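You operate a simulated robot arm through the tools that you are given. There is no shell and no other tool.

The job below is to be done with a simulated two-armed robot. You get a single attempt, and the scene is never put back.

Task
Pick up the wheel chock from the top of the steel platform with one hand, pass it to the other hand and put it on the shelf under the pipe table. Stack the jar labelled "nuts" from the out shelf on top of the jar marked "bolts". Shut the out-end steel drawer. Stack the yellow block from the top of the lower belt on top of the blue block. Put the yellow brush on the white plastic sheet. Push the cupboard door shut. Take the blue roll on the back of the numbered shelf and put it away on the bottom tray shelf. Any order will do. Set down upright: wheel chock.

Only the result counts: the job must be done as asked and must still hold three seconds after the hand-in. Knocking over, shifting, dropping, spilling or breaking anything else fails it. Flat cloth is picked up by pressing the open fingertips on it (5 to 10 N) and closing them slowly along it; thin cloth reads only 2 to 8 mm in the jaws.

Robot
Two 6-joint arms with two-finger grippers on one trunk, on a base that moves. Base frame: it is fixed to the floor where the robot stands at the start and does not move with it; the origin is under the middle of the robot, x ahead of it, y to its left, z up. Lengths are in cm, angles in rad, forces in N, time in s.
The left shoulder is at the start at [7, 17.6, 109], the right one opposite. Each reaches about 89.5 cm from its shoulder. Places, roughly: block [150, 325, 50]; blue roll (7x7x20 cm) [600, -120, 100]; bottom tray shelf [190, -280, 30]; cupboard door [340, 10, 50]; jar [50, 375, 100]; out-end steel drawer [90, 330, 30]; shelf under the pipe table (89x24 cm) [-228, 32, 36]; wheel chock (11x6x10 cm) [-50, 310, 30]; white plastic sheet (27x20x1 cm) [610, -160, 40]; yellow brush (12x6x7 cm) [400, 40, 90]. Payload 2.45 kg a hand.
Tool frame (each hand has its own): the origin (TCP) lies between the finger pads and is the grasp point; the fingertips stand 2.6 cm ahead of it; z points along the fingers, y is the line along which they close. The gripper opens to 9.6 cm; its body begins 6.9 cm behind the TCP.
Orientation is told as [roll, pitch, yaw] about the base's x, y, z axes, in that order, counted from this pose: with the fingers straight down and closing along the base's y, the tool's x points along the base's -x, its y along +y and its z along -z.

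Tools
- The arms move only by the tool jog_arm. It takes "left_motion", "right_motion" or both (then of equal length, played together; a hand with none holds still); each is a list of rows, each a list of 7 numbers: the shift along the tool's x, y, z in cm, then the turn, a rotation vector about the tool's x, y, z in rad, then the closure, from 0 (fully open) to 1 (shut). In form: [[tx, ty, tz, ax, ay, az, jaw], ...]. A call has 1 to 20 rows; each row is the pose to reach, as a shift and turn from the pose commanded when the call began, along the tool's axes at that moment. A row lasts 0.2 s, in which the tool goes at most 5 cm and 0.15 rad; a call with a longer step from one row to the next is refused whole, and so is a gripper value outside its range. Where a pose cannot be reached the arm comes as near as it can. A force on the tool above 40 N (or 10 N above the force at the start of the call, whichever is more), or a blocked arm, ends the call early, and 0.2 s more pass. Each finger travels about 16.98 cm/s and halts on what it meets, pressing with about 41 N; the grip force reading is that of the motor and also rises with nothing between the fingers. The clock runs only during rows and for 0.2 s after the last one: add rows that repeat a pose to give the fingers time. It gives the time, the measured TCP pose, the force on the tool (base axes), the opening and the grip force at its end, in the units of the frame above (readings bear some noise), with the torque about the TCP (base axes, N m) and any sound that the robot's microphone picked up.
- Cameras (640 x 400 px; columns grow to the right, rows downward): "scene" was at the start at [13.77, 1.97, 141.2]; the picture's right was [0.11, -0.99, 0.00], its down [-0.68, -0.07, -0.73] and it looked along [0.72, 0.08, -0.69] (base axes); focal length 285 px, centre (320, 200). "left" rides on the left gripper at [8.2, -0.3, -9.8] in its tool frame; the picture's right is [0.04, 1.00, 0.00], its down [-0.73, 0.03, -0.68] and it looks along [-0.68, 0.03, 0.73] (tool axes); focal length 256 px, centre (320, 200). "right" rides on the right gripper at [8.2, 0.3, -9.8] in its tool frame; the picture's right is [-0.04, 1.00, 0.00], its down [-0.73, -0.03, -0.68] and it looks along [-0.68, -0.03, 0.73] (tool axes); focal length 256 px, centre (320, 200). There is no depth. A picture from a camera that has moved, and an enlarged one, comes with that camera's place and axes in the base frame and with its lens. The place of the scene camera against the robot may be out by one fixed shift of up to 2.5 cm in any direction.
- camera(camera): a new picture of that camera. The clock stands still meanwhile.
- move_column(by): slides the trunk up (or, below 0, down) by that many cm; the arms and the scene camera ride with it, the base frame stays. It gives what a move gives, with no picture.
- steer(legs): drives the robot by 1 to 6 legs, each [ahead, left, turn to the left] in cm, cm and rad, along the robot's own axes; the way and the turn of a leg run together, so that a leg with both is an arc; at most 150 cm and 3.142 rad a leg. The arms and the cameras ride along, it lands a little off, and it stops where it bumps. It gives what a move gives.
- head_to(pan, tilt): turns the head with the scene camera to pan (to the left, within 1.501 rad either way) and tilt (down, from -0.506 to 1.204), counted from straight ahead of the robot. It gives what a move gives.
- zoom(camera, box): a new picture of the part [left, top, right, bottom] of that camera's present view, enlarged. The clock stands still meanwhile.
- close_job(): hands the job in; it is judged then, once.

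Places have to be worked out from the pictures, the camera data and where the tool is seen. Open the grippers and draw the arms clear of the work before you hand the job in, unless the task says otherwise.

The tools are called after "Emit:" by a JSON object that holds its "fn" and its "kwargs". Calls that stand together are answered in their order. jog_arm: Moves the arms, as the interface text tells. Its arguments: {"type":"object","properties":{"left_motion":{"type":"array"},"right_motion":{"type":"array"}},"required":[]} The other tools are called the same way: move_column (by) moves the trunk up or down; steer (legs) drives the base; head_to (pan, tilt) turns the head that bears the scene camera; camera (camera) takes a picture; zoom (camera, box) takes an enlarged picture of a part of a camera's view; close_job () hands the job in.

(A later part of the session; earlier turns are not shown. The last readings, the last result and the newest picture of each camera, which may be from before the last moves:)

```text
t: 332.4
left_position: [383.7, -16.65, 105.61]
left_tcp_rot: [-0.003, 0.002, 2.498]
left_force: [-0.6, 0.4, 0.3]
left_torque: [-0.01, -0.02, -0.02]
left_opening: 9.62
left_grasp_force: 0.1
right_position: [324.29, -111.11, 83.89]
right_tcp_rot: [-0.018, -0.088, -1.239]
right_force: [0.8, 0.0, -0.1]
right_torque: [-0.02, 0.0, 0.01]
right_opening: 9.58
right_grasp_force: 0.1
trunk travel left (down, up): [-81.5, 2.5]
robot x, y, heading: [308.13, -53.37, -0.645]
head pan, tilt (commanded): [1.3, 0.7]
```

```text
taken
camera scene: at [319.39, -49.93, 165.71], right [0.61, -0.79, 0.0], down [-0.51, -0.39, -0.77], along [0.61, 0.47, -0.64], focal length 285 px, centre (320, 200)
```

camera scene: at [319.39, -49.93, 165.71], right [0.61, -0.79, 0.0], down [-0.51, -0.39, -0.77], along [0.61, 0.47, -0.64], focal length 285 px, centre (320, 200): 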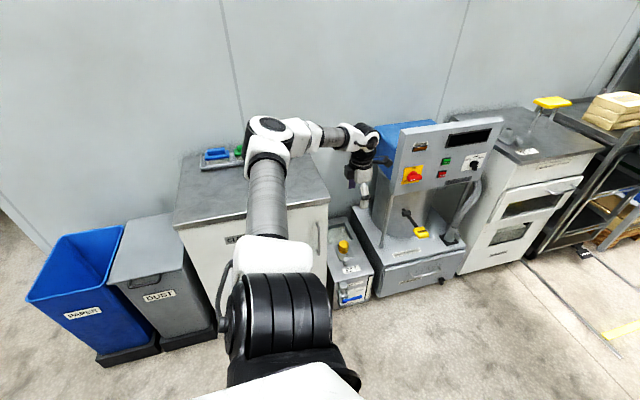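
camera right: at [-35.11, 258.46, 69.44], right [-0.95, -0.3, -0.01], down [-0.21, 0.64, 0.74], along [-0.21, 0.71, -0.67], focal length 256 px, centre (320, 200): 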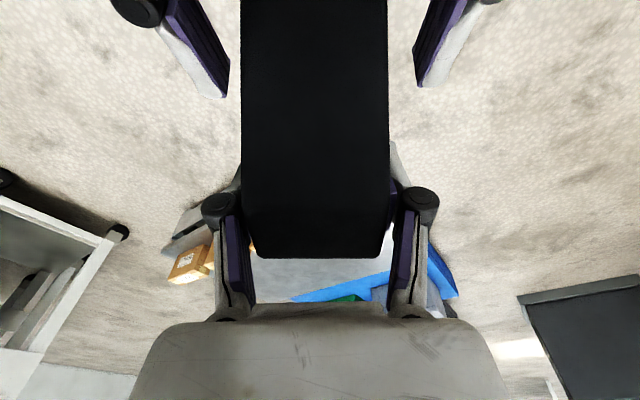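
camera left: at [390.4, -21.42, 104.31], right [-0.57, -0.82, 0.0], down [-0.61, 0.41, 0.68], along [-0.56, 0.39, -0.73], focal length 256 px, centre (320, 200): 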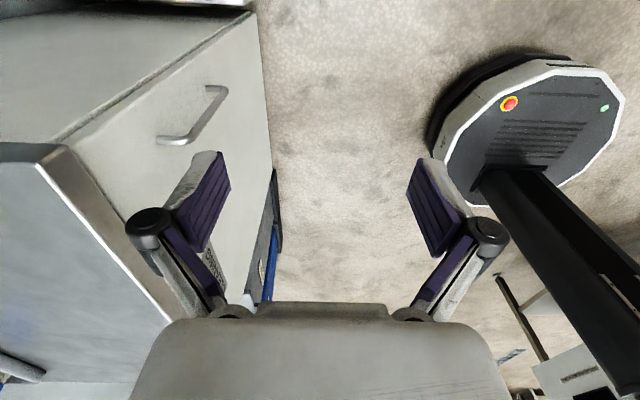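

No limits at z 105. I strafe the base left 45 cm and back 20 cm, bringing the hand over the cupboard top, and take a close look.

Emit:
{"fn": "steer", "kwargs": {"legs": [[-20, 45, 0]]}}

Emit:
{"fn": "camera", "kwargs": {"camera": "left"}}

Emit:
{"fn": "camera", "kwargs": {"camera": "scene"}}

```text
t: 335.3
left_position: [394.8, 30.91, 105.57]
left_tcp_rot: [-0.004, 0.001, 2.497]
left_force: [0.1, 0.5, -0.1]
left_torque: [0.04, -0.01, 0.01]
left_opening: 9.59
left_grasp_force: 0.0
right_position: [335.11, -63.3, 83.89]
right_tcp_rot: [-0.017, -0.087, -1.241]
right_force: [0.7, -0.9, 0.5]
right_torque: [-0.01, 0.0, -0.01]
right_opening: 9.59
right_grasp_force: 0.0
trunk travel left (down, up): [-81.5, 2.5]
robot x, y, heading: [318.93, -5.04, -0.654]
head pan, tilt (commanded): [1.3, 0.7]
```

```text
taken
camera left: at [401.31, 26.29, 115.43], right [-0.57, -0.82, 0.0], down [-0.61, 0.42, 0.68], along [-0.56, 0.39, -0.74], focal length 256 px, centre (320, 200)
```

left: 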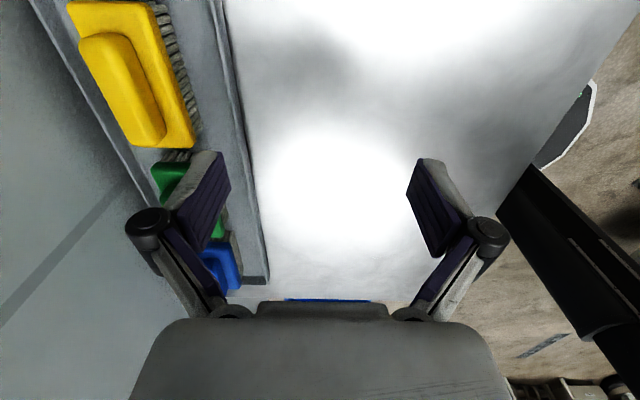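

```text
taken
camera scene: at [330.32, -2.15, 165.71], right [0.61, -0.79, 0.0], down [-0.51, -0.39, -0.77], along [0.61, 0.47, -0.64], focal length 285 px, centre (320, 200)
```

scene: 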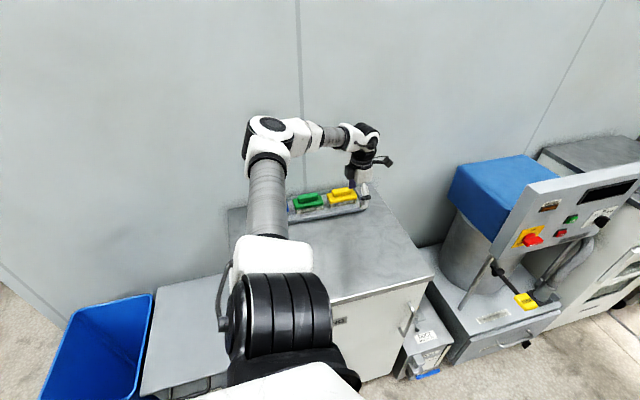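

The yellow brush is visible at the upper left of the view (wall side). I zoom in to measure its handle.

Emit:
{"fn": "zoom", "kwargs": {"camera": "left", "box": [30, 0, 270, 170]}}

```text
2.35 times, centred on (150, 85) of left
camera zoom: at [401.31, 26.29, 115.43], right [-0.57, -0.82, 0.0], down [-0.61, 0.42, 0.68], along [-0.56, 0.39, -0.74], focal length 602 px, centre (720, 471)
```

zoom: 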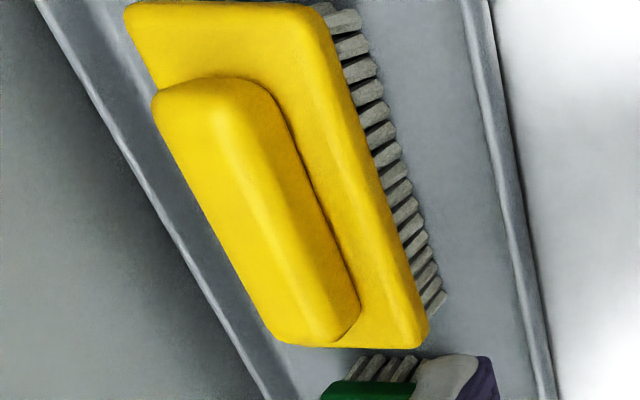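

Brush handle centre ≈ (403.5, 43.0), top z≈95, ~3.4 cm wide. I pre-close the fingers partly (to clear the wall) and strafe the last 15 cm.

Emit:
{"fn": "jog_arm", "kwargs": {"left_motion": [[0, 0, 0, 0, 0, 0, 0.15], [0, 0, 0, 0, 0, 0, 0.3], [0, 0, 0, 0, 0, 0, 0.3]]}}

Emit:
{"fn": "steer", "kwargs": {"legs": [[-0.4, 14.9, 0]]}}

Emit:
{"fn": "camera", "kwargs": {"camera": "left"}}

Emit:
{"fn": "camera", "kwargs": {"camera": "scene"}}

```text
t: 336.1
left_position: [394.6, 30.89, 105.53]
left_tcp_rot: [-0.004, 0.003, 2.497]
left_force: [0.3, 0.8, -0.4]
left_torque: [-0.02, 0.0, 0.02]
left_opening: 6.73
left_grasp_force: 0.0
right_position: [335.21, -63.24, 83.95]
right_tcp_rot: [-0.019, -0.087, -1.241]
right_force: [0.4, 0.1, 0.5]
right_torque: [-0.01, 0.01, 0.04]
right_opening: 9.58
right_grasp_force: 0.0
trunk travel left (down, up): [-81.5, 2.5]
robot x, y, heading: [319.11, -5.25, -0.644]
head pan, tilt (commanded): [1.3, 0.7]
```

```text
t: 337.4
left_position: [403.1, 42.9, 105.73]
left_tcp_rot: [-0.006, 0.001, 2.498]
left_force: [-0.6, -0.8, 0.2]
left_torque: [0.0, -0.01, 0.0]
left_opening: 6.7
left_grasp_force: 0.1
right_position: [343.76, -51.28, 83.9]
right_tcp_rot: [-0.017, -0.088, -1.243]
right_force: [-1.3, -0.3, 0.2]
right_torque: [0.05, -0.03, 0.03]
right_opening: 9.62
right_grasp_force: 0.0
trunk travel left (down, up): [-81.5, 2.5]
robot x, y, heading: [327.66, 7.1, -0.647]
head pan, tilt (commanded): [1.3, 0.7]
```

```text
taken
camera left: at [409.85, 38.38, 115.55], right [-0.57, -0.82, -0.01], down [-0.61, 0.41, 0.68], along [-0.55, 0.39, -0.74], focal length 256 px, centre (320, 200)
```

left: 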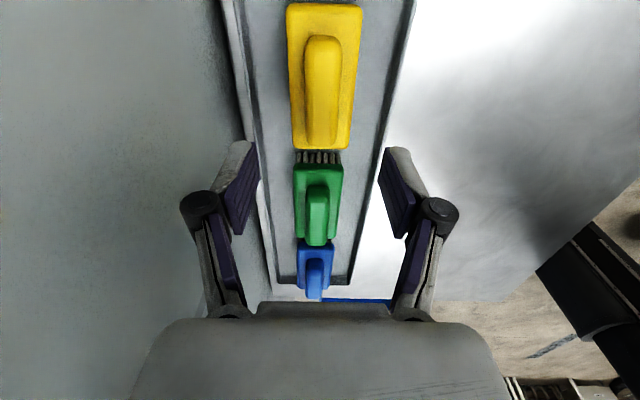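

```text
taken
camera scene: at [338.83, 9.85, 165.72], right [0.61, -0.79, 0.0], down [-0.51, -0.39, -0.77], along [0.61, 0.47, -0.64], focal length 285 px, centre (320, 200)
```

scene: 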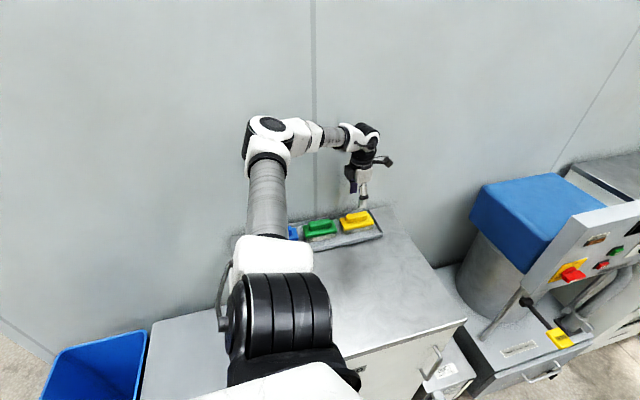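

Alignment is good. I lower the trunk 8 cm and check again.

Emit:
{"fn": "move_column", "kwargs": {"by": -8}}

Emit:
{"fn": "camera", "kwargs": {"camera": "left"}}

Emit:
{"fn": "zoom", "kwargs": {"camera": "scene", "box": [270, 100, 450, 300]}}

```text
t: 338.6
left_position: [403.2, 43.24, 97.58]
left_tcp_rot: [-0.005, 0.003, 2.498]
left_force: [-0.2, 0.1, -0.6]
left_torque: [-0.02, 0.04, 0.01]
left_opening: 6.74
left_grasp_force: 0.1
right_position: [343.83, -51.11, 75.92]
right_tcp_rot: [-0.017, -0.087, -1.24]
right_force: [0.3, -0.1, -0.4]
right_torque: [-0.01, 0.0, -0.05]
right_opening: 9.61
right_grasp_force: 0.0
trunk travel left (down, up): [-73.5, 10.5]
robot x, y, heading: [327.53, 6.95, -0.65]
head pan, tilt (commanded): [1.3, 0.7]
```

```text
taken
camera left: at [409.95, 38.53, 107.43], right [-0.57, -0.82, 0.0], down [-0.61, 0.42, 0.68], along [-0.56, 0.39, -0.74], focal length 256 px, centre (320, 200)
```

left: 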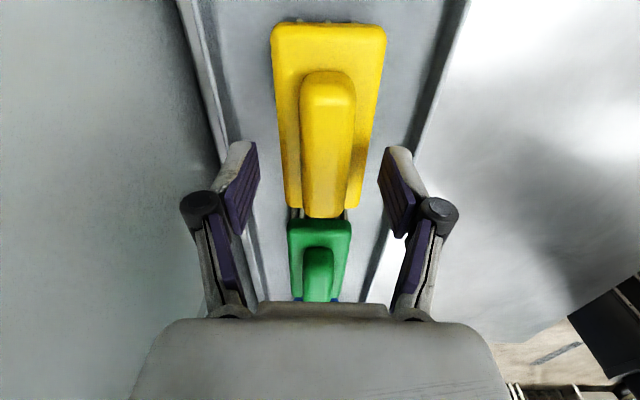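

```text
2.00 times, centred on (360, 200) of scene
camera zoom: at [338.97, 10.08, 157.71], right [0.61, -0.79, 0.0], down [-0.51, -0.39, -0.76], along [0.61, 0.47, -0.64], focal length 569 px, centre (240, 200)
```

zoom: 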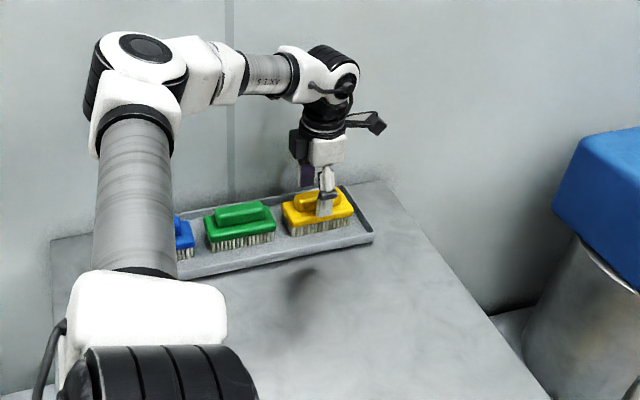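

Fingers straddle the handle. I lower in smaller steps, watching for contact on the brush base.

Emit:
{"fn": "move_column", "kwargs": {"by": -1.6}}

Emit:
{"fn": "move_column", "kwargs": {"by": -0.7}}

Emit:
{"fn": "camera", "kwargs": {"camera": "left"}}

```text
t: 339.2
left_position: [403.34, 43.26, 95.92]
left_tcp_rot: [-0.005, 0.001, 2.499]
left_force: [-0.2, -0.4, -1.0]
left_torque: [0.02, -0.04, 0.0]
left_opening: 6.71
left_grasp_force: 0.0
right_position: [343.75, -51.04, 74.42]
right_tcp_rot: [-0.017, -0.088, -1.24]
right_force: [-0.4, 0.5, -0.8]
right_torque: [-0.02, -0.03, -0.04]
right_opening: 9.6
right_grasp_force: 0.2
trunk travel left (down, up): [-71.9, 12.1]
robot x, y, heading: [327.97, 7.31, -0.643]
head pan, tilt (commanded): [1.3, 0.7]
```

```text
t: 339.8
left_position: [403.35, 43.16, 95.36]
left_tcp_rot: [-0.002, 0.0, 2.496]
left_force: [0.2, 0.1, 0.9]
left_torque: [-0.05, -0.02, -0.02]
left_opening: 6.71
left_grasp_force: 0.1
right_position: [343.88, -51.1, 73.56]
right_tcp_rot: [-0.019, -0.088, -1.24]
right_force: [-0.4, 0.0, 0.5]
right_torque: [-0.01, 0.02, 0.0]
right_opening: 9.6
right_grasp_force: 0.0
trunk travel left (down, up): [-71.2, 12.8]
robot x, y, heading: [327.86, 7.01, -0.648]
head pan, tilt (commanded): [1.3, 0.7]
```

```text
taken
camera left: at [409.96, 38.55, 105.1], right [-0.57, -0.82, 0.0], down [-0.61, 0.42, 0.68], along [-0.56, 0.39, -0.74], focal length 256 px, centre (320, 200)
```

left: 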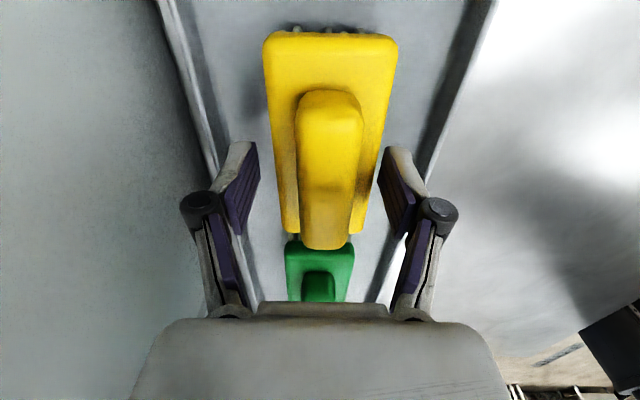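

The handle is ~0.65 cm off-centre and the tips are about level with the base top. I raise 0.8 cm, shift 0.65 cm, and close gently on the handle.

Emit:
{"fn": "jog_arm", "kwargs": {"left_motion": [[0, 0, -0.4, 0, 0, 0, 0.3], [0, 0.3, -0.8, 0, 0, 0, 0.3], [0, 0.65, -0.8, 0, 0, 0, 0.3], [0, 0.65, -0.8, 0, 0, 0, 0.42], [0, 0.65, -0.8, 0, 0, 0, 0.5], [0, 0.65, -0.8, 0, 0, 0, 0.56], [0, 0.65, -0.8, 0, 0, 0, 0.62], [0, 0.65, -0.8, 0, 0, 0, 0.68], [0, 0.65, -0.8, 0, 0, 0, 0.8], [0, 0.65, -0.8, 0, 0, 0, 1], [0, 0.65, -0.8, 0, 0, 0, 1]]}}

Emit:
{"fn": "camera", "kwargs": {"camera": "left"}}

```text
t: 342.2
left_position: [403.08, 42.59, 96.15]
left_tcp_rot: [-0.003, 0.002, 2.497]
left_force: [1.0, -1.0, 2.9]
left_torque: [-0.01, -0.03, -0.02]
left_opening: 5.31
left_grasp_force: 40.9
right_position: [343.83, -51.13, 73.53]
right_tcp_rot: [-0.018, -0.089, -1.242]
right_force: [-0.1, 0.8, 0.1]
right_torque: [-0.01, 0.03, 0.02]
right_opening: 9.64
right_grasp_force: 0.1
trunk travel left (down, up): [-71.2, 12.8]
robot x, y, heading: [327.75, 6.81, -0.646]
head pan, tilt (commanded): [1.3, 0.7]
```

```text
taken
camera left: at [409.75, 37.88, 105.88], right [-0.57, -0.82, 0.0], down [-0.61, 0.42, 0.68], along [-0.56, 0.39, -0.73], focal length 256 px, centre (320, 200)
```

left: 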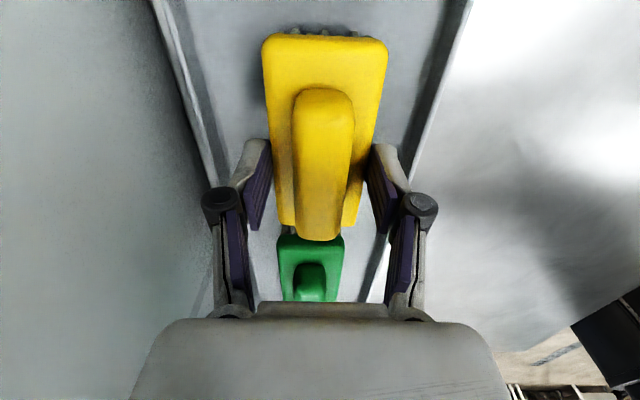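

The fingers closed on the brush base (5.3 cm) near its top edge. I reopen slightly, lower 0.9 cm for a deeper hold, and close again.

Emit:
{"fn": "jog_arm", "kwargs": {"left_motion": [[0, 0, 0, 0, 0, 0, 0.4], [0, 0, 0, 0, 0, 0, 0.33], [0, 0, 0.3, 0, 0, 0, 0.33], [0, 0, 0.6, 0, 0, 0, 0.33], [0, 0, 0.9, 0, 0, 0, 0.33], [0, 0, 0.9, 0, 0, 0, 0.4], [0, 0, 0.9, 0, 0, 0, 0.44], [0, 0, 0.9, 0, 0, 0, 0.5], [0, 0, 0.9, 0, 0, 0, 0.7], [0, 0, 0.9, 0, 0, 0, 1], [0, 0, 0.9, 0, 0, 0, 1]]}}

Emit:
{"fn": "move_column", "kwargs": {"by": 1.5}}

Emit:
{"fn": "camera", "kwargs": {"camera": "left"}}

Emit:
{"fn": "zoom", "kwargs": {"camera": "scene", "box": [270, 100, 450, 300]}}

```text
t: 344.6
left_position: [403.01, 42.67, 95.28]
left_tcp_rot: [-0.005, 0.002, 2.497]
left_force: [0.1, -0.1, -0.2]
left_torque: [-0.05, 0.05, 0.0]
left_opening: 5.32
left_grasp_force: 41.2
right_position: [343.85, -51.02, 73.63]
right_tcp_rot: [-0.015, -0.089, -1.242]
right_force: [0.4, -0.3, 0.2]
right_torque: [-0.01, 0.0, 0.01]
right_opening: 9.62
right_grasp_force: 0.1
trunk travel left (down, up): [-71.2, 12.8]
robot x, y, heading: [327.48, 6.57, -0.645]
head pan, tilt (commanded): [1.3, 0.7]
```

```text
t: 345.2
left_position: [402.89, 42.59, 96.6]
left_tcp_rot: [-0.004, 0.001, 2.499]
left_force: [0.1, -0.4, -0.9]
left_torque: [-0.02, 0.01, -0.06]
left_opening: 5.33
left_grasp_force: 40.9
right_position: [343.79, -51.01, 75.11]
right_tcp_rot: [-0.019, -0.089, -1.241]
right_force: [-0.1, 0.3, 0.8]
right_torque: [0.01, 0.02, 0.03]
right_opening: 9.61
right_grasp_force: 0.0
trunk travel left (down, up): [-72.7, 11.3]
robot x, y, heading: [327.66, 6.83, -0.641]
head pan, tilt (commanded): [1.3, 0.7]
```

```text
taken
camera left: at [409.63, 37.99, 106.48], right [-0.57, -0.82, 0.0], down [-0.61, 0.42, 0.68], along [-0.56, 0.39, -0.73], focal length 256 px, centre (320, 200)
```

left: 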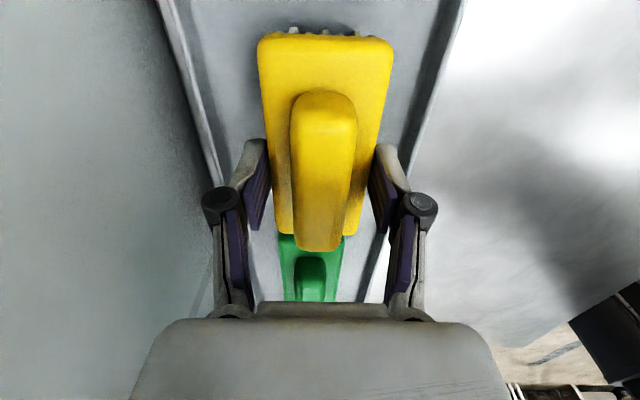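

```text
2.00 times, centred on (360, 200) of scene
camera zoom: at [339.02, 10.09, 156.9], right [0.61, -0.79, 0.0], down [-0.51, -0.39, -0.76], along [0.61, 0.47, -0.64], focal length 569 px, centre (240, 200)
```

zoom: 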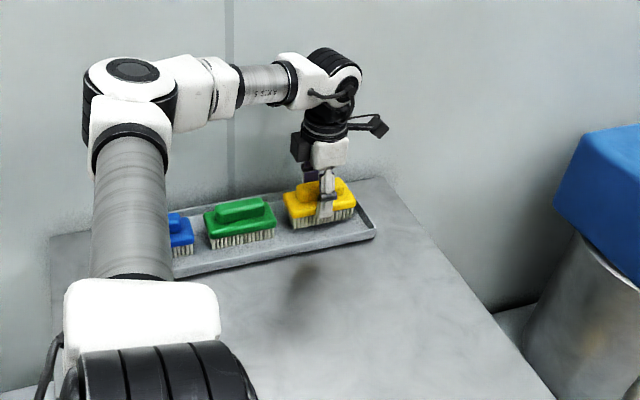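

The brush rises with the hand. I lift 9 cm more, then strafe away from the cupboard.

Emit:
{"fn": "move_column", "kwargs": {"by": 9}}

Emit:
{"fn": "steer", "kwargs": {"legs": [[0, -60, 0]]}}

Emit:
{"fn": "head_to", "kwargs": {"pan": 0.6, "tilt": 0.45}}

Emit:
{"fn": "camera", "kwargs": {"camera": "scene"}}

Emit:
{"fn": "camera", "kwargs": {"camera": "left"}}

```text
t: 346.5
left_position: [402.98, 42.66, 105.7]
left_tcp_rot: [-0.003, 0.0, 2.498]
left_force: [0.5, 0.0, -1.8]
left_torque: [0.02, 0.02, 0.02]
left_opening: 5.32
left_grasp_force: 40.4
right_position: [343.75, -51.06, 84.19]
right_tcp_rot: [-0.02, -0.089, -1.241]
right_force: [-0.3, -0.2, -1.0]
right_torque: [-0.02, 0.01, 0.0]
right_opening: 9.61
right_grasp_force: 0.0
trunk travel left (down, up): [-81.7, 2.3]
robot x, y, heading: [327.57, 6.8, -0.644]
head pan, tilt (commanded): [1.3, 0.7]
```

```text
t: 349.9
left_position: [366.68, -5.46, 105.67]
left_tcp_rot: [-0.003, 0.001, 2.496]
left_force: [-0.1, -0.5, -1.0]
left_torque: [-0.04, 0.0, 0.04]
left_opening: 5.31
left_grasp_force: 41.5
right_position: [307.58, -99.23, 84.25]
right_tcp_rot: [-0.018, -0.09, -1.242]
right_force: [0.1, -0.5, 0.0]
right_torque: [0.03, 0.0, -0.01]
right_opening: 9.6
right_grasp_force: 0.0
trunk travel left (down, up): [-81.7, 2.3]
robot x, y, heading: [291.39, -40.93, -0.643]
head pan, tilt (commanded): [1.3, 0.7]
```

```text
t: 351.0
left_position: [366.61, -5.55, 105.71]
left_tcp_rot: [-0.005, 0.003, 2.495]
left_force: [-0.7, 0.9, -1.3]
left_torque: [-0.02, 0.03, 0.02]
left_opening: 5.32
left_grasp_force: 40.6
right_position: [307.39, -99.17, 84.13]
right_tcp_rot: [-0.021, -0.088, -1.243]
right_force: [-0.8, -0.3, -0.6]
right_torque: [-0.02, -0.02, 0.0]
right_opening: 9.6
right_grasp_force: 0.0
trunk travel left (down, up): [-81.7, 2.3]
robot x, y, heading: [291.82, -41.58, -0.645]
head pan, tilt (commanded): [0.6, 0.45]
```

```text
taken
camera scene: at [305.13, -43.59, 168.11], right [-0.05, -1.0, 0.0], down [-0.44, 0.02, -0.9], along [0.9, -0.04, -0.44], focal length 285 px, centre (320, 200)
```

scene: 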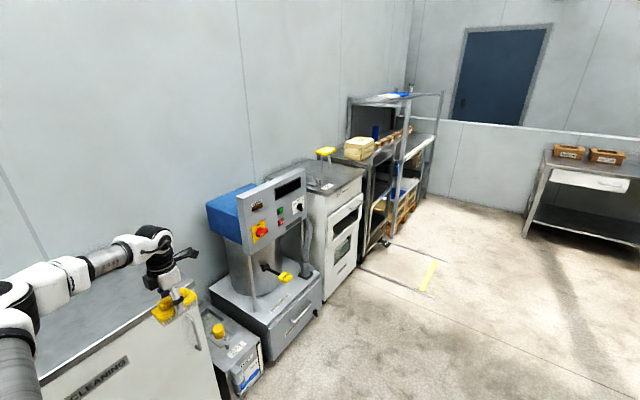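

```text
taken
camera left: at [373.32, -10.19, 115.45], right [-0.57, -0.82, 0.0], down [-0.61, 0.42, 0.68], along [-0.56, 0.39, -0.73], focal length 256 px, centre (320, 200)
```

left: 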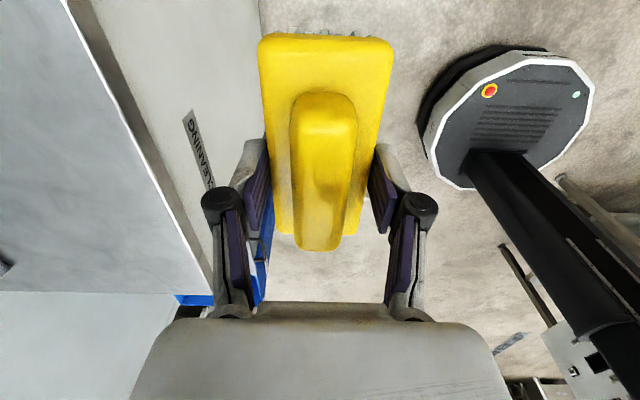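

The brush is held. Now I zoom on the rack to find the white plastic sheet and the blue roll.

Emit:
{"fn": "zoom", "kwargs": {"camera": "scene", "box": [310, 70, 470, 280]}}

Emit:
{"fn": "zoom", "kwargs": {"camera": "scene", "box": [330, 80, 450, 170]}}

```text
1.90 times, centred on (390, 175) of scene
camera zoom: at [305.13, -43.59, 168.11], right [-0.05, -1.0, 0.0], down [-0.44, 0.02, -0.9], along [0.9, -0.04, -0.44], focal length 542 px, centre (187, 248)
```

zoom: 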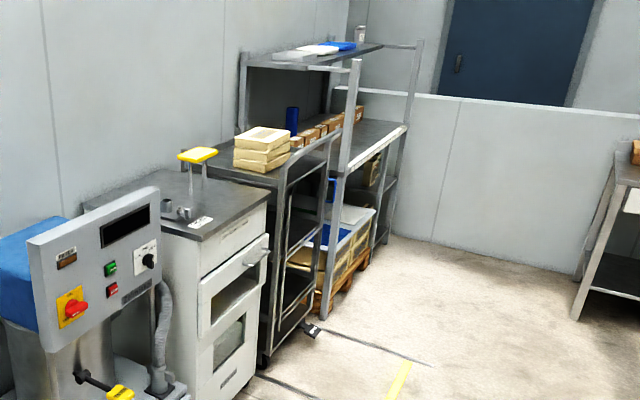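

```text
4.44 times, centred on (390, 125) of scene
camera zoom: at [305.13, -43.59, 168.11], right [-0.05, -1.0, 0.0], down [-0.44, 0.02, -0.9], along [0.9, -0.04, -0.44], focal length 1265 px, centre (9, 533)
```

zoom: 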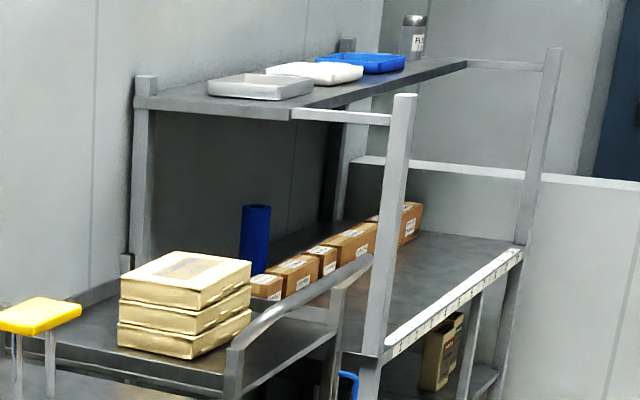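

The sheet lies on a crate stack under the numbered shelf (≈(613, −162, 41)); the blue roll stands at the shelf's back-left. I swing the brush hand round toward the front while rotating the yaw back by 90°.

Emit:
{"fn": "jog_arm", "kwargs": {"left_motion": [[1.5, 3.2, 0, 0, 0, 0.14, 1], [2.9, 6.3, 0, 0, 0, 0.28, 1], [4.4, 9.5, 0, 0, 0, 0.42, 1], [5.9, 12.7, 0, 0, 0, 0.56, 1], [7.3, 15.9, 0, 0, 0, 0.7, 1], [8.8, 19, 0, 0, 0, 0.84, 1], [10.2, 22.2, 0, 0, 0, 0.98, 1], [11.7, 25.4, 0, 0, 0, 1.12, 1], [13.2, 28.5, 0, 0, 0, 1.26, 1], [14.6, 31.7, 0, 0, 0, 1.4, 1], [16.1, 34.9, 0, 0, 0, 1.54, 1], [16.1, 34.9, 0, 0, 0, 1.57, 1]]}}

Emit:
{"fn": "camera", "kwargs": {"camera": "scene"}}

```text
t: 353.6
left_position: [358.55, -43.11, 105.43]
left_tcp_rot: [-0.002, -0.003, 0.926]
left_force: [-0.1, 0.9, -0.9]
left_torque: [-0.01, -0.02, 0.01]
left_opening: 5.32
left_grasp_force: 40.8
left hand out of reach, approached as far as the arm can: row 1
right_position: [307.43, -99.25, 84.14]
right_tcp_rot: [-0.018, -0.088, -1.243]
right_force: [0.2, 0.4, 0.0]
right_torque: [0.0, 0.03, 0.01]
right_opening: 9.6
right_grasp_force: 0.0
trunk travel left (down, up): [-81.7, 2.3]
robot x, y, heading: [291.53, -40.92, -0.642]
head pan, tilt (commanded): [0.6, 0.45]
```

```text
taken
camera scene: at [305.14, -43.54, 168.12], right [-0.05, -1.0, 0.0], down [-0.44, 0.02, -0.9], along [0.9, -0.04, -0.44], focal length 285 px, centre (320, 200)
```

scene: 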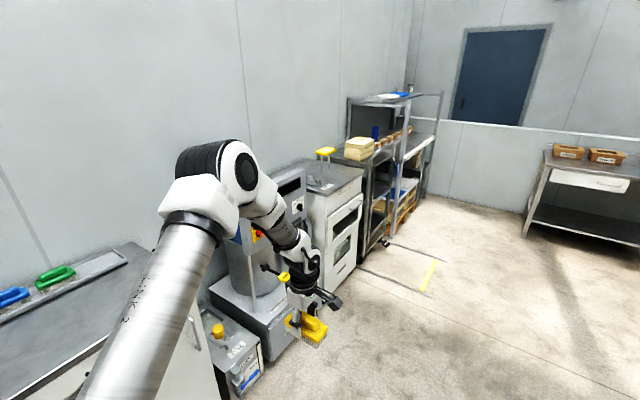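

The brush hand is now in front-left. I drive straight ahead (parallel to the wall) 280 cm, then turn left to face the rack.

Emit:
{"fn": "steer", "kwargs": {"legs": [[140, 0, 0], [140, 0, 0], [0, 0, 1.57]]}}

Emit:
{"fn": "head_to", "kwargs": {"pan": -0.3, "tilt": 0.6}}

Emit:
{"fn": "camera", "kwargs": {"camera": "scene"}}

```text
t: 370.9
left_position: [515.45, -140.82, 105.56]
left_tcp_rot: [-0.004, -0.002, 2.517]
left_force: [0.0, 0.1, -1.1]
left_torque: [-0.02, -0.02, -0.02]
left_opening: 5.33
left_grasp_force: 40.7
right_position: [572.73, -190.84, 84.1]
right_tcp_rot: [-0.017, -0.086, 0.351]
right_force: [-0.2, -0.3, -0.3]
right_torque: [0.02, 0.02, -0.04]
right_opening: 9.61
right_grasp_force: 0.1
trunk travel left (down, up): [-81.7, 2.3]
robot x, y, heading: [515.26, -208.0, 0.942]
head pan, tilt (commanded): [0.6, 0.45]
```

```text
t: 372.1
left_position: [515.52, -140.92, 105.54]
left_tcp_rot: [-0.004, -0.003, 2.517]
left_force: [0.2, 1.1, -1.1]
left_torque: [0.03, 0.0, -0.03]
left_opening: 5.34
left_grasp_force: 41.0
right_position: [572.64, -190.76, 84.12]
right_tcp_rot: [-0.019, -0.089, 0.349]
right_force: [0.4, -0.1, 1.9]
right_torque: [0.02, -0.01, 0.02]
right_opening: 9.57
right_grasp_force: 0.1
trunk travel left (down, up): [-81.7, 2.3]
robot x, y, heading: [515.33, -208.07, 0.942]
head pan, tilt (commanded): [-0.3, 0.6]
```

```text
taken
camera scene: at [525.55, -197.52, 166.76], right [0.6, -0.8, 0.0], down [-0.45, -0.34, -0.82], along [0.66, 0.5, -0.57], focal length 285 px, centre (320, 200)
```

scene: 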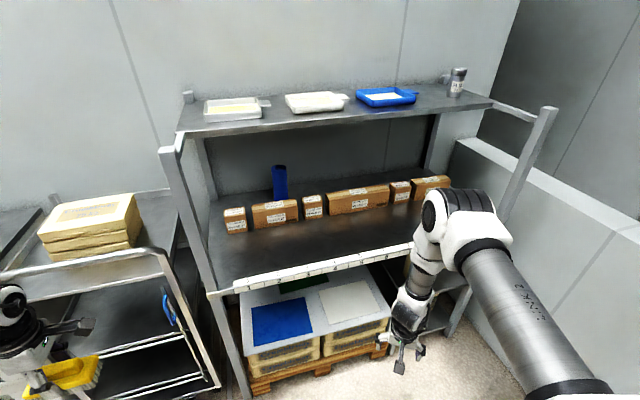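

Clear view: the white sheet lies on the crate lid under the numbered shelf (sheet spans ≈27×20, recessed ~8 cm behind the shelf edge); the blue roll is at the shelf's back left. I first tuck the right hand out to the right/back.

Emit:
{"fn": "jog_arm", "kwargs": {"right_motion": [[0.5, -3.8, 0, 0, 0, 0, 0], [1.1, -7.6, 0, 0, 0, 0, 0], [1.6, -11.4, 0, 0, 0, 0, 0], [2.2, -15.3, 0, 0, 0, 0, 0], [2.7, -19.1, 0, 0, 0, 0, 0], [3.3, -22.9, 0, 0, 0, 0, 0], [3.8, -26.7, 0, 0, 0, 0, 0], [3.8, -26.7, 0, 0, 0, 0, 0]]}}

Emit:
{"fn": "zoom", "kwargs": {"camera": "scene", "box": [190, 130, 450, 400]}}

```text
t: 373.9
left_position: [515.39, -140.68, 105.3]
left_tcp_rot: [0.0, -0.005, 2.516]
left_force: [0.3, 0.3, -0.7]
left_torque: [-0.05, -0.01, -0.03]
left_opening: 5.33
left_grasp_force: 40.9
right_position: [578.22, -217.14, 84.04]
right_tcp_rot: [-0.018, -0.088, 0.35]
right_force: [-0.6, 0.6, 0.5]
right_torque: [-0.05, -0.01, 0.0]
right_opening: 9.59
right_grasp_force: 0.0
trunk travel left (down, up): [-81.7, 2.3]
robot x, y, heading: [515.22, -208.1, 0.94]
head pan, tilt (commanded): [-0.3, 0.6]
```

```text
1.48 times, centred on (320, 265) of scene
camera zoom: at [525.56, -197.39, 166.75], right [0.6, -0.8, 0.0], down [-0.45, -0.34, -0.82], along [0.66, 0.49, -0.57], focal length 422 px, centre (320, 104)
```

zoom: 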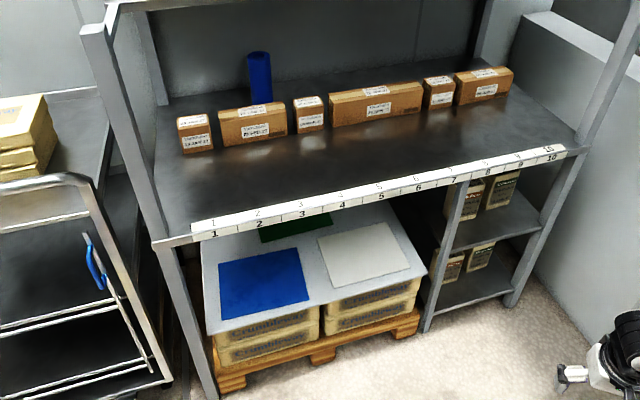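

The right hand is out of the way. I bring the brush hand to fwd≈60/left≈25 and lower the trunk so that the brush hangs at ≈ z 47–52.

Emit:
{"fn": "jog_arm", "kwargs": {"left_motion": [[3.6, -1.3, 0, 0, 0, 0, 1], [7.3, -2.6, 0, 0, 0, 0, 1], [10.9, -4, 0, 0, 0, 0, 1], [14.5, -5.3, 0, 0, 0, 0, 1], [14.5, -5.3, 0, 0, 0, 0, 1]]}}

Emit:
{"fn": "move_column", "kwargs": {"by": -40}}

Emit:
{"fn": "move_column", "kwargs": {"by": -12}}

Emit:
{"fn": "head_to", "kwargs": {"pan": 0.3, "tilt": 0.6}}

Emit:
{"fn": "camera", "kwargs": {"camera": "scene"}}

Emit:
{"fn": "camera", "kwargs": {"camera": "left"}}

```text
t: 375.1
left_position: [521.52, -143.89, 105.61]
left_tcp_rot: [-0.004, -0.01, 2.517]
left_force: [0.8, 0.3, -1.2]
left_torque: [-0.03, 0.03, 0.01]
left_opening: 5.32
left_grasp_force: 40.7
left hand out of reach, approached as far as the arm can: row 2, 3, 4, 5
right_position: [578.18, -217.24, 84.17]
right_tcp_rot: [-0.016, -0.087, 0.349]
right_force: [0.8, 0.0, -0.9]
right_torque: [-0.01, -0.02, 0.0]
right_opening: 9.59
right_grasp_force: 0.0
trunk travel left (down, up): [-81.7, 2.3]
robot x, y, heading: [514.78, -207.96, 0.939]
head pan, tilt (commanded): [-0.3, 0.6]
```

```text
t: 379.0
left_position: [521.57, -143.89, 65.52]
left_tcp_rot: [-0.003, -0.009, 2.518]
left_force: [1.2, -0.6, -1.4]
left_torque: [-0.04, -0.01, -0.06]
left_opening: 5.33
left_grasp_force: 40.9
right_position: [578.08, -217.27, 44.19]
right_tcp_rot: [-0.018, -0.089, 0.348]
right_force: [0.2, 0.8, 0.0]
right_torque: [0.01, 0.0, 0.01]
right_opening: 9.58
right_grasp_force: 0.2
trunk travel left (down, up): [-41.7, 42.3]
robot x, y, heading: [515.38, -208.32, 0.947]
head pan, tilt (commanded): [-0.3, 0.6]
```

```text
t: 380.5
left_position: [521.54, -144.05, 53.6]
left_tcp_rot: [-0.005, -0.008, 2.517]
left_force: [-0.2, 0.4, -1.2]
left_torque: [0.02, -0.02, -0.02]
left_opening: 5.32
left_grasp_force: 41.3
right_position: [578.1, -217.32, 32.21]
right_tcp_rot: [-0.019, -0.087, 0.348]
right_force: [-0.2, -0.5, 0.0]
right_torque: [-0.03, 0.03, 0.01]
right_opening: 9.59
right_grasp_force: 0.0
trunk travel left (down, up): [-29.7, 54.3]
robot x, y, heading: [515.13, -207.93, 0.944]
head pan, tilt (commanded): [-0.3, 0.6]
```

```text
t: 381.5
left_position: [521.46, -144.05, 53.46]
left_tcp_rot: [-0.004, -0.009, 2.516]
left_force: [-0.6, 0.4, -0.9]
left_torque: [0.05, -0.02, 0.05]
left_opening: 5.3
left_grasp_force: 40.6
right_position: [578.15, -217.2, 32.33]
right_tcp_rot: [-0.018, -0.089, 0.348]
right_force: [-0.4, 0.8, -0.4]
right_torque: [0.01, 0.0, 0.04]
right_opening: 9.59
right_grasp_force: 0.1
trunk travel left (down, up): [-29.7, 54.3]
robot x, y, heading: [515.09, -207.71, 0.943]
head pan, tilt (commanded): [0.3, 0.6]
```

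```text
taken
camera scene: at [521.32, -194.49, 114.76], right [0.95, -0.32, 0.0], down [-0.18, -0.54, -0.82], along [0.27, 0.78, -0.57], focal length 285 px, centre (320, 200)
```

scene: 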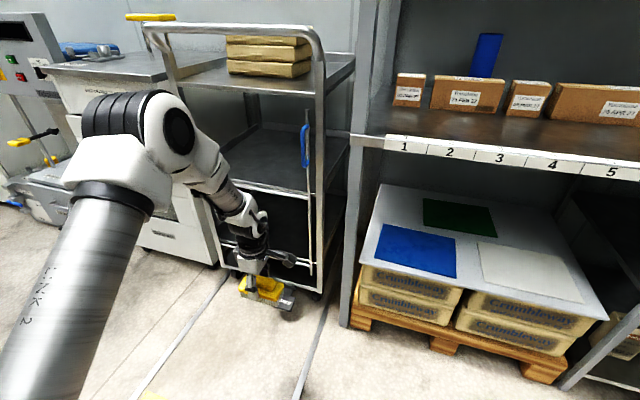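

```text
taken
camera left: at [528.39, -148.56, 63.25], right [-0.55, -0.83, 0.0], down [-0.61, 0.4, 0.69], along [-0.57, 0.38, -0.73], focal length 256 px, centre (320, 200)
```

left: 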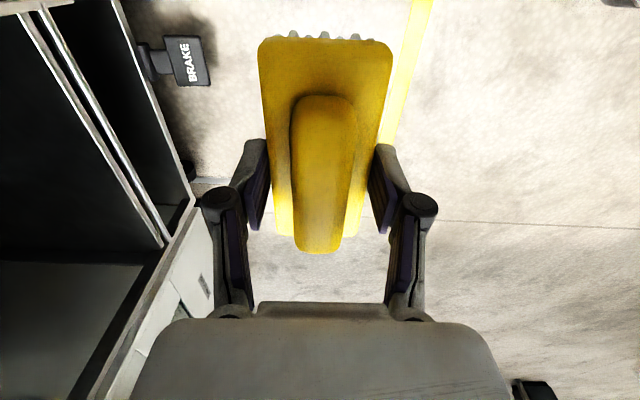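

The right-hand side has a half-wall, so I want the brush hand closer to my centreline. I move it 24 cm to the right while lowering it 12 cm.

Emit:
{"fn": "jog_arm", "kwargs": {"left_motion": [[0, 0, 3, 0, 0, 0, 1], [0, 0, 6, 0, 0, 0, 1], [1, 0, 9, 0, 0, 0, 1], [4, 0, 12, 0, 0, 0, 1], [8, 0, 12, 0, 0, 0, 1], [12, 0, 12, 0, 0, 0, 1], [16, 0, 12, 0, 0, 0, 1], [20, 0, 12, 0, 0, 0, 1], [24, 0, 12, 0, 0, 0, 1], [24, 0, 12, 0, 0, 0, 1]]}}

Emit:
{"fn": "camera", "kwargs": {"camera": "scene"}}

```text
t: 383.7
left_position: [536.01, -156.67, 34.14]
left_tcp_rot: [-0.073, -0.087, 2.519]
left_force: [-0.6, 0.1, -1.8]
left_torque: [0.02, 0.03, -0.03]
left_opening: 5.34
left_grasp_force: 41.2
left hand out of reach, approached as far as the arm can: row 3, 4, 5, 6, 7, 8, 9, 10
right_position: [578.14, -217.27, 32.17]
right_tcp_rot: [-0.018, -0.087, 0.349]
right_force: [0.0, 0.6, 0.7]
right_torque: [0.02, 0.02, 0.02]
right_opening: 9.61
right_grasp_force: 0.0
trunk travel left (down, up): [-29.7, 54.3]
robot x, y, heading: [515.13, -208.05, 0.947]
head pan, tilt (commanded): [0.3, 0.6]
```

```text
taken
camera scene: at [521.32, -194.5, 114.76], right [0.95, -0.32, 0.0], down [-0.18, -0.54, -0.82], along [0.26, 0.78, -0.57], focal length 285 px, centre (320, 200)
```

scene: 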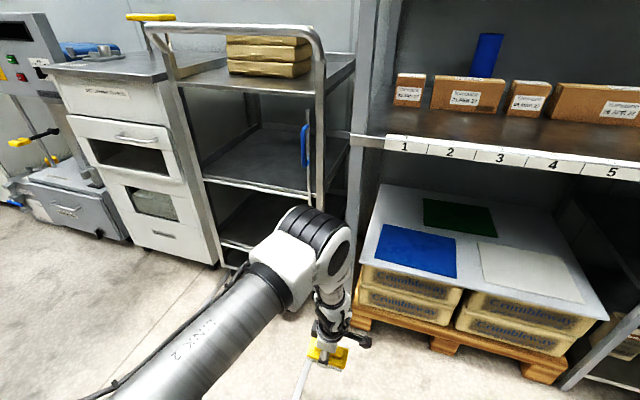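

The elbow ends up right above the hand in this pose, which won't fit under the shelf. Better plan: set the brush down on the free front strip of the numbered shelf, regrip it with the hand tilted 45°, then place it under the shelf. I rotate the brush to point away from me and raise the trunk.

Emit:
{"fn": "jog_arm", "kwargs": {"left_motion": [[0, 0, 0, 0, 0, 0.14, 1], [0, 0, 0, 0, 0, 0.28, 1], [0, 0, 0, 0, 0, 0.42, 1], [0, 0, 0, 0, 0, 0.56, 1], [0, 0, 0, 0, 0, 0.7, 1], [0, 0, 0, 0, 0, 0.84, 1], [0, 0, 0, 0, 0, 0.98, 1], [0, 0, 0, 0, 0, 1.12, 1], [0, 0, 0, 0, 0, 1.26, 1], [0, 0, 0, 0, 0, 1.4, 1], [0, 0, 0, 0, 0, 1.54, 1], [0, 0, 0, 0, 0, 1.57, 1]]}}

Emit:
{"fn": "move_column", "kwargs": {"by": 40}}

Emit:
{"fn": "move_column", "kwargs": {"by": 14}}

Emit:
{"fn": "camera", "kwargs": {"camera": "scene"}}

```text
t: 386.3
left_position: [536.05, -156.73, 34.31]
left_tcp_rot: [0.087, -0.074, 0.942]
left_force: [-0.7, 0.9, -0.7]
left_torque: [-0.02, 0.0, -0.03]
left_opening: 5.33
left_grasp_force: 40.8
right_position: [578.15, -217.23, 32.17]
right_tcp_rot: [-0.017, -0.087, 0.348]
right_force: [0.1, -0.8, 0.5]
right_torque: [-0.02, 0.0, -0.01]
right_opening: 9.6
right_grasp_force: 0.0
trunk travel left (down, up): [-29.7, 54.3]
robot x, y, heading: [515.22, -207.76, 0.941]
head pan, tilt (commanded): [0.3, 0.6]
```

```text
t: 390.1
left_position: [535.9, -156.76, 74.19]
left_tcp_rot: [0.091, -0.075, 0.944]
left_force: [0.3, 0.7, -1.2]
left_torque: [0.01, 0.0, -0.03]
left_opening: 5.34
left_grasp_force: 41.6
right_position: [578.15, -217.26, 72.24]
right_tcp_rot: [-0.018, -0.089, 0.349]
right_force: [0.2, 0.5, 0.2]
right_torque: [-0.01, 0.01, 0.01]
right_opening: 9.58
right_grasp_force: 0.0
trunk travel left (down, up): [-69.7, 14.3]
robot x, y, heading: [515.0, -207.8, 0.948]
head pan, tilt (commanded): [0.3, 0.6]
```

```text
t: 391.8
left_position: [536.15, -156.66, 88.21]
left_tcp_rot: [0.089, -0.076, 0.945]
left_force: [0.2, 0.0, -1.0]
left_torque: [0.04, 0.02, 0.02]
left_opening: 5.31
left_grasp_force: 40.8
right_position: [578.18, -217.23, 86.2]
right_tcp_rot: [-0.017, -0.087, 0.35]
right_force: [0.3, 0.2, 0.3]
right_torque: [-0.02, 0.0, -0.01]
right_opening: 9.61
right_grasp_force: 0.1
trunk travel left (down, up): [-83.7, 0.3]
robot x, y, heading: [515.1, -208.05, 0.946]
head pan, tilt (commanded): [0.3, 0.6]
```

```text
taken
camera scene: at [521.35, -194.48, 168.76], right [0.95, -0.32, 0.0], down [-0.18, -0.54, -0.82], along [0.26, 0.78, -0.57], focal length 285 px, centre (320, 200)
```

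scene: 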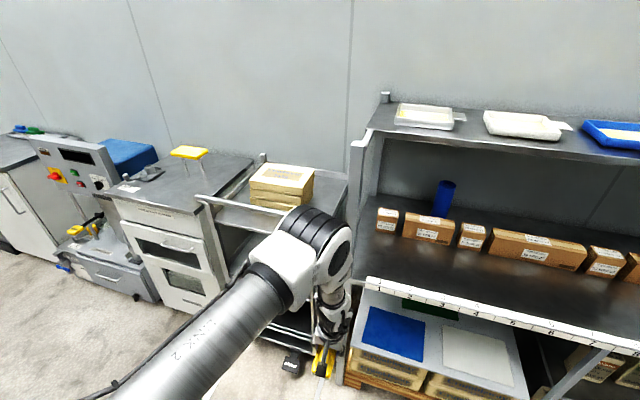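

I lift the hand 12 cm and shift it 17 cm left, straightening the tilt.

Emit:
{"fn": "jog_arm", "kwargs": {"left_motion": [[-0.1, 2.6, -1.5, 0.013, 0.011, 0, 1], [-0.3, 5.1, -3, 0.025, 0.022, 0, 1], [-0.4, 7.7, -4.5, 0.038, 0.033, 0, 1], [-0.5, 10.3, -6, 0.05, 0.044, 0, 1], [-0.7, 12.9, -7.4, 0.063, 0.054, 0, 1], [-0.8, 15.4, -8.9, 0.076, 0.065, 0, 1], [-0.93, 18, -10.4, 0.089, 0.076, 0, 1], [-0.93, 18, -10.4, 0.089, 0.076, 0, 1]]}}

Emit:
{"fn": "camera", "kwargs": {"camera": "left"}}

```text
t: 393.6
left_position: [521.62, -146.75, 100.34]
left_tcp_rot: [0.007, -0.002, 0.951]
left_force: [0.5, 0.5, -0.4]
left_torque: [-0.03, 0.02, 0.03]
left_opening: 5.33
left_grasp_force: 41.2
left hand out of reach, approached as far as the arm can: row 1, 2, 3, 4, 5, 6, 7, 8
right_position: [578.12, -217.19, 86.32]
right_tcp_rot: [-0.02, -0.086, 0.35]
right_force: [-0.2, -0.1, -0.1]
right_torque: [0.02, 0.01, 0.0]
right_opening: 9.61
right_grasp_force: 0.1
trunk travel left (down, up): [-83.7, 0.3]
robot x, y, heading: [515.07, -207.88, 0.946]
head pan, tilt (commanded): [0.3, 0.6]
```

```text
taken
camera left: at [517.14, -153.57, 110.06], right [-0.84, 0.55, 0.01], down [0.41, 0.61, 0.68], along [0.37, 0.57, -0.73], focal length 256 px, centre (320, 200)
```

left: 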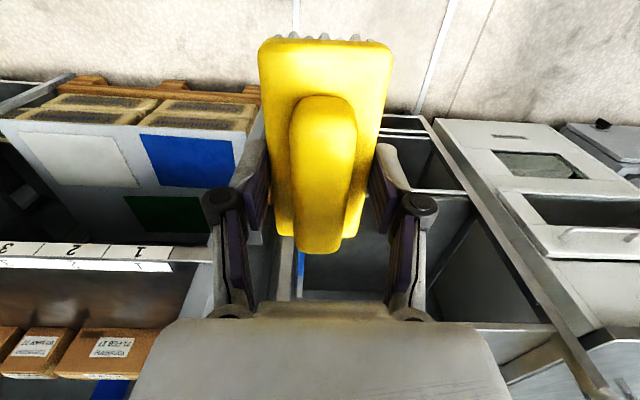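

The brush hangs straight at z 100. I drive right 43 cm and forward 15 cm to get in front of the shelf's left part, then look.

Emit:
{"fn": "steer", "kwargs": {"legs": [[15, -43.4, -0.015]]}}

Emit:
{"fn": "camera", "kwargs": {"camera": "left"}}

Emit:
{"fn": "camera", "kwargs": {"camera": "scene"}}

```text
t: 396.3
left_position: [566.13, -160.28, 100.25]
left_tcp_rot: [0.007, -0.002, 0.932]
left_force: [-0.2, 0.5, -1.0]
left_torque: [0.02, -0.02, -0.01]
left_opening: 5.33
left_grasp_force: 40.7
right_position: [621.52, -231.67, 86.3]
right_tcp_rot: [-0.018, -0.09, 0.332]
right_force: [0.6, 0.2, 0.0]
right_torque: [-0.04, -0.02, 0.03]
right_opening: 9.6
right_grasp_force: 0.1
trunk travel left (down, up): [-83.7, 0.3]
robot x, y, heading: [558.68, -221.34, 0.927]
head pan, tilt (commanded): [0.3, 0.6]
```

```text
taken
camera left: at [561.61, -167.06, 110.04], right [-0.83, 0.56, 0.01], down [0.42, 0.6, 0.68], along [0.38, 0.57, -0.73], focal length 256 px, centre (320, 200)
```

left: 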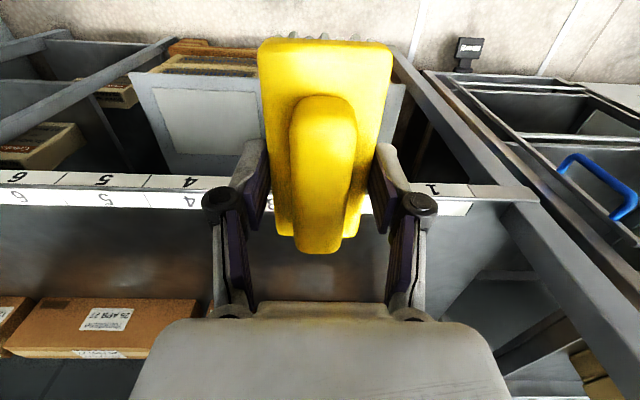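

```text
taken
camera scene: at [565.03, -207.98, 168.77], right [0.94, -0.34, 0.0], down [-0.19, -0.53, -0.82], along [0.28, 0.78, -0.57], focal length 285 px, centre (320, 200)
```

scene: 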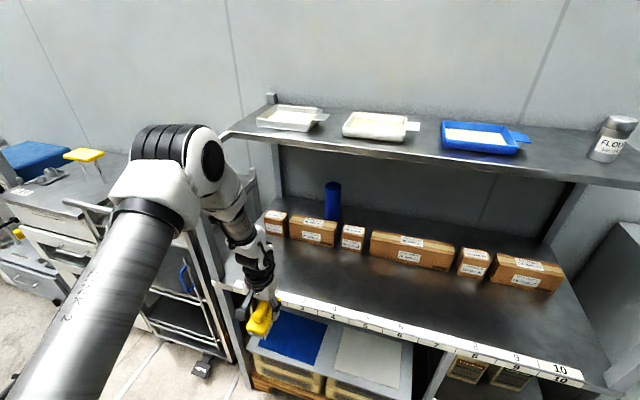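

The strip triangulates to z≈85 (shelf top ≈87). I drive forward 22 cm so that the brush is over the free front strip of the shelf.

Emit:
{"fn": "steer", "kwargs": {"legs": [[21.5, 0, 0]]}}

Emit:
{"fn": "camera", "kwargs": {"camera": "left"}}

Emit:
{"fn": "camera", "kwargs": {"camera": "scene"}}

```text
t: 398.0
left_position: [579.28, -142.93, 100.42]
left_tcp_rot: [0.007, -0.004, 0.937]
left_force: [0.7, -0.4, -1.5]
left_torque: [0.01, 0.01, -0.02]
left_opening: 5.34
left_grasp_force: 41.0
right_position: [634.67, -214.2, 86.23]
right_tcp_rot: [-0.017, -0.091, 0.334]
right_force: [0.4, -0.3, 0.1]
right_torque: [0.01, -0.03, -0.02]
right_opening: 9.62
right_grasp_force: 0.0
trunk travel left (down, up): [-83.7, 0.3]
robot x, y, heading: [571.66, -203.98, 0.93]
head pan, tilt (commanded): [0.3, 0.6]
```

```text
taken
camera left: at [574.61, -149.69, 110.13], right [-0.83, 0.56, 0.01], down [0.41, 0.6, 0.68], along [0.38, 0.57, -0.73], focal length 256 px, centre (320, 200)
```

left: 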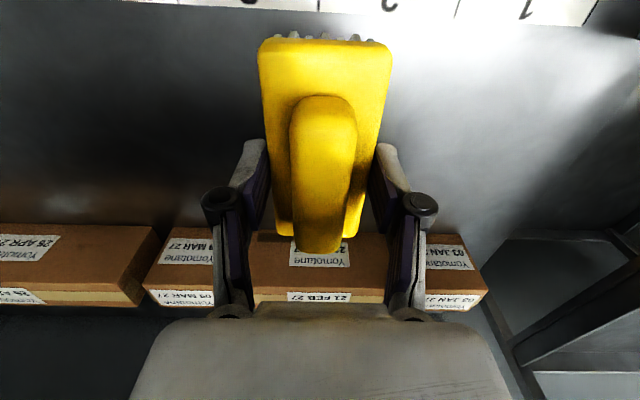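

```text
taken
camera scene: at [578.13, -190.68, 168.79], right [0.94, -0.34, 0.0], down [-0.19, -0.53, -0.83], along [0.28, 0.78, -0.56], focal length 285 px, centre (320, 200)
```

scene: 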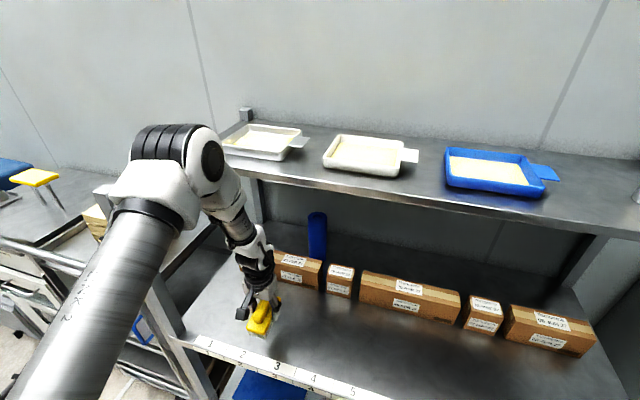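

The brush is over the free strip between the number strip and the boxes. I lower 6.5 cm, then feel for contact.

Emit:
{"fn": "move_column", "kwargs": {"by": -6.5}}

Emit:
{"fn": "move_column", "kwargs": {"by": -0.8}}

Emit:
{"fn": "move_column", "kwargs": {"by": -0.5}}

Emit:
{"fn": "camera", "kwargs": {"camera": "left"}}

```text
t: 399.0
left_position: [579.16, -142.9, 93.84]
left_tcp_rot: [0.007, -0.002, 0.936]
left_force: [0.5, 0.0, -2.0]
left_torque: [-0.01, -0.02, 0.0]
left_opening: 5.3
left_grasp_force: 40.7
right_position: [634.59, -214.12, 79.7]
right_tcp_rot: [-0.018, -0.089, 0.332]
right_force: [0.7, -0.1, 0.2]
right_torque: [0.0, 0.01, -0.01]
right_opening: 9.62
right_grasp_force: 0.1
trunk travel left (down, up): [-77.2, 6.8]
robot x, y, heading: [571.86, -203.91, 0.927]
head pan, tilt (commanded): [0.3, 0.6]
```

```text
t: 399.6
left_position: [579.1, -142.83, 93.03]
left_tcp_rot: [0.008, -0.002, 0.935]
left_force: [0.4, -0.4, -1.5]
left_torque: [-0.01, 0.01, -0.04]
left_opening: 5.32
left_grasp_force: 41.1
right_position: [634.76, -214.09, 78.9]
right_tcp_rot: [-0.017, -0.088, 0.334]
right_force: [-0.3, -0.2, 0.2]
right_torque: [-0.01, -0.02, 0.01]
right_opening: 9.59
right_grasp_force: 0.1
trunk travel left (down, up): [-76.4, 7.6]
robot x, y, heading: [571.62, -203.91, 0.93]
head pan, tilt (commanded): [0.3, 0.6]
```

```text
t: 400.1
left_position: [579.25, -142.83, 92.51]
left_tcp_rot: [0.005, -0.004, 0.936]
left_force: [0.5, 0.0, -2.0]
left_torque: [-0.03, -0.04, -0.03]
left_opening: 5.33
left_grasp_force: 41.0
right_position: [634.74, -214.19, 78.44]
right_tcp_rot: [-0.017, -0.087, 0.333]
right_force: [0.1, -0.1, 0.6]
right_torque: [0.04, 0.02, 0.02]
right_opening: 9.6
right_grasp_force: 0.0
trunk travel left (down, up): [-75.9, 8.1]
robot x, y, heading: [571.69, -203.86, 0.928]
head pan, tilt (commanded): [0.3, 0.6]
```

```text
taken
camera left: at [574.71, -149.58, 102.26], right [-0.83, 0.56, 0.01], down [0.42, 0.6, 0.68], along [0.38, 0.57, -0.73], focal length 256 px, centre (320, 200)
```

left: 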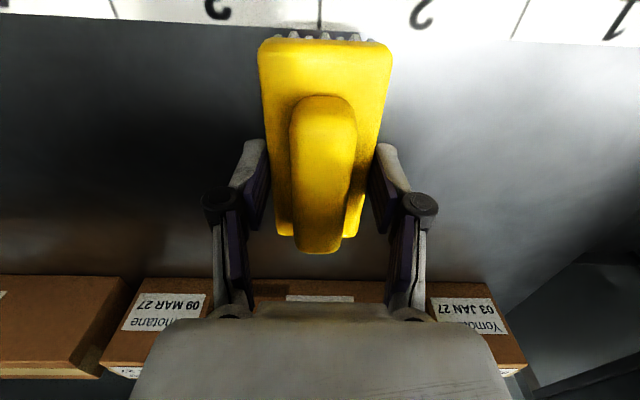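

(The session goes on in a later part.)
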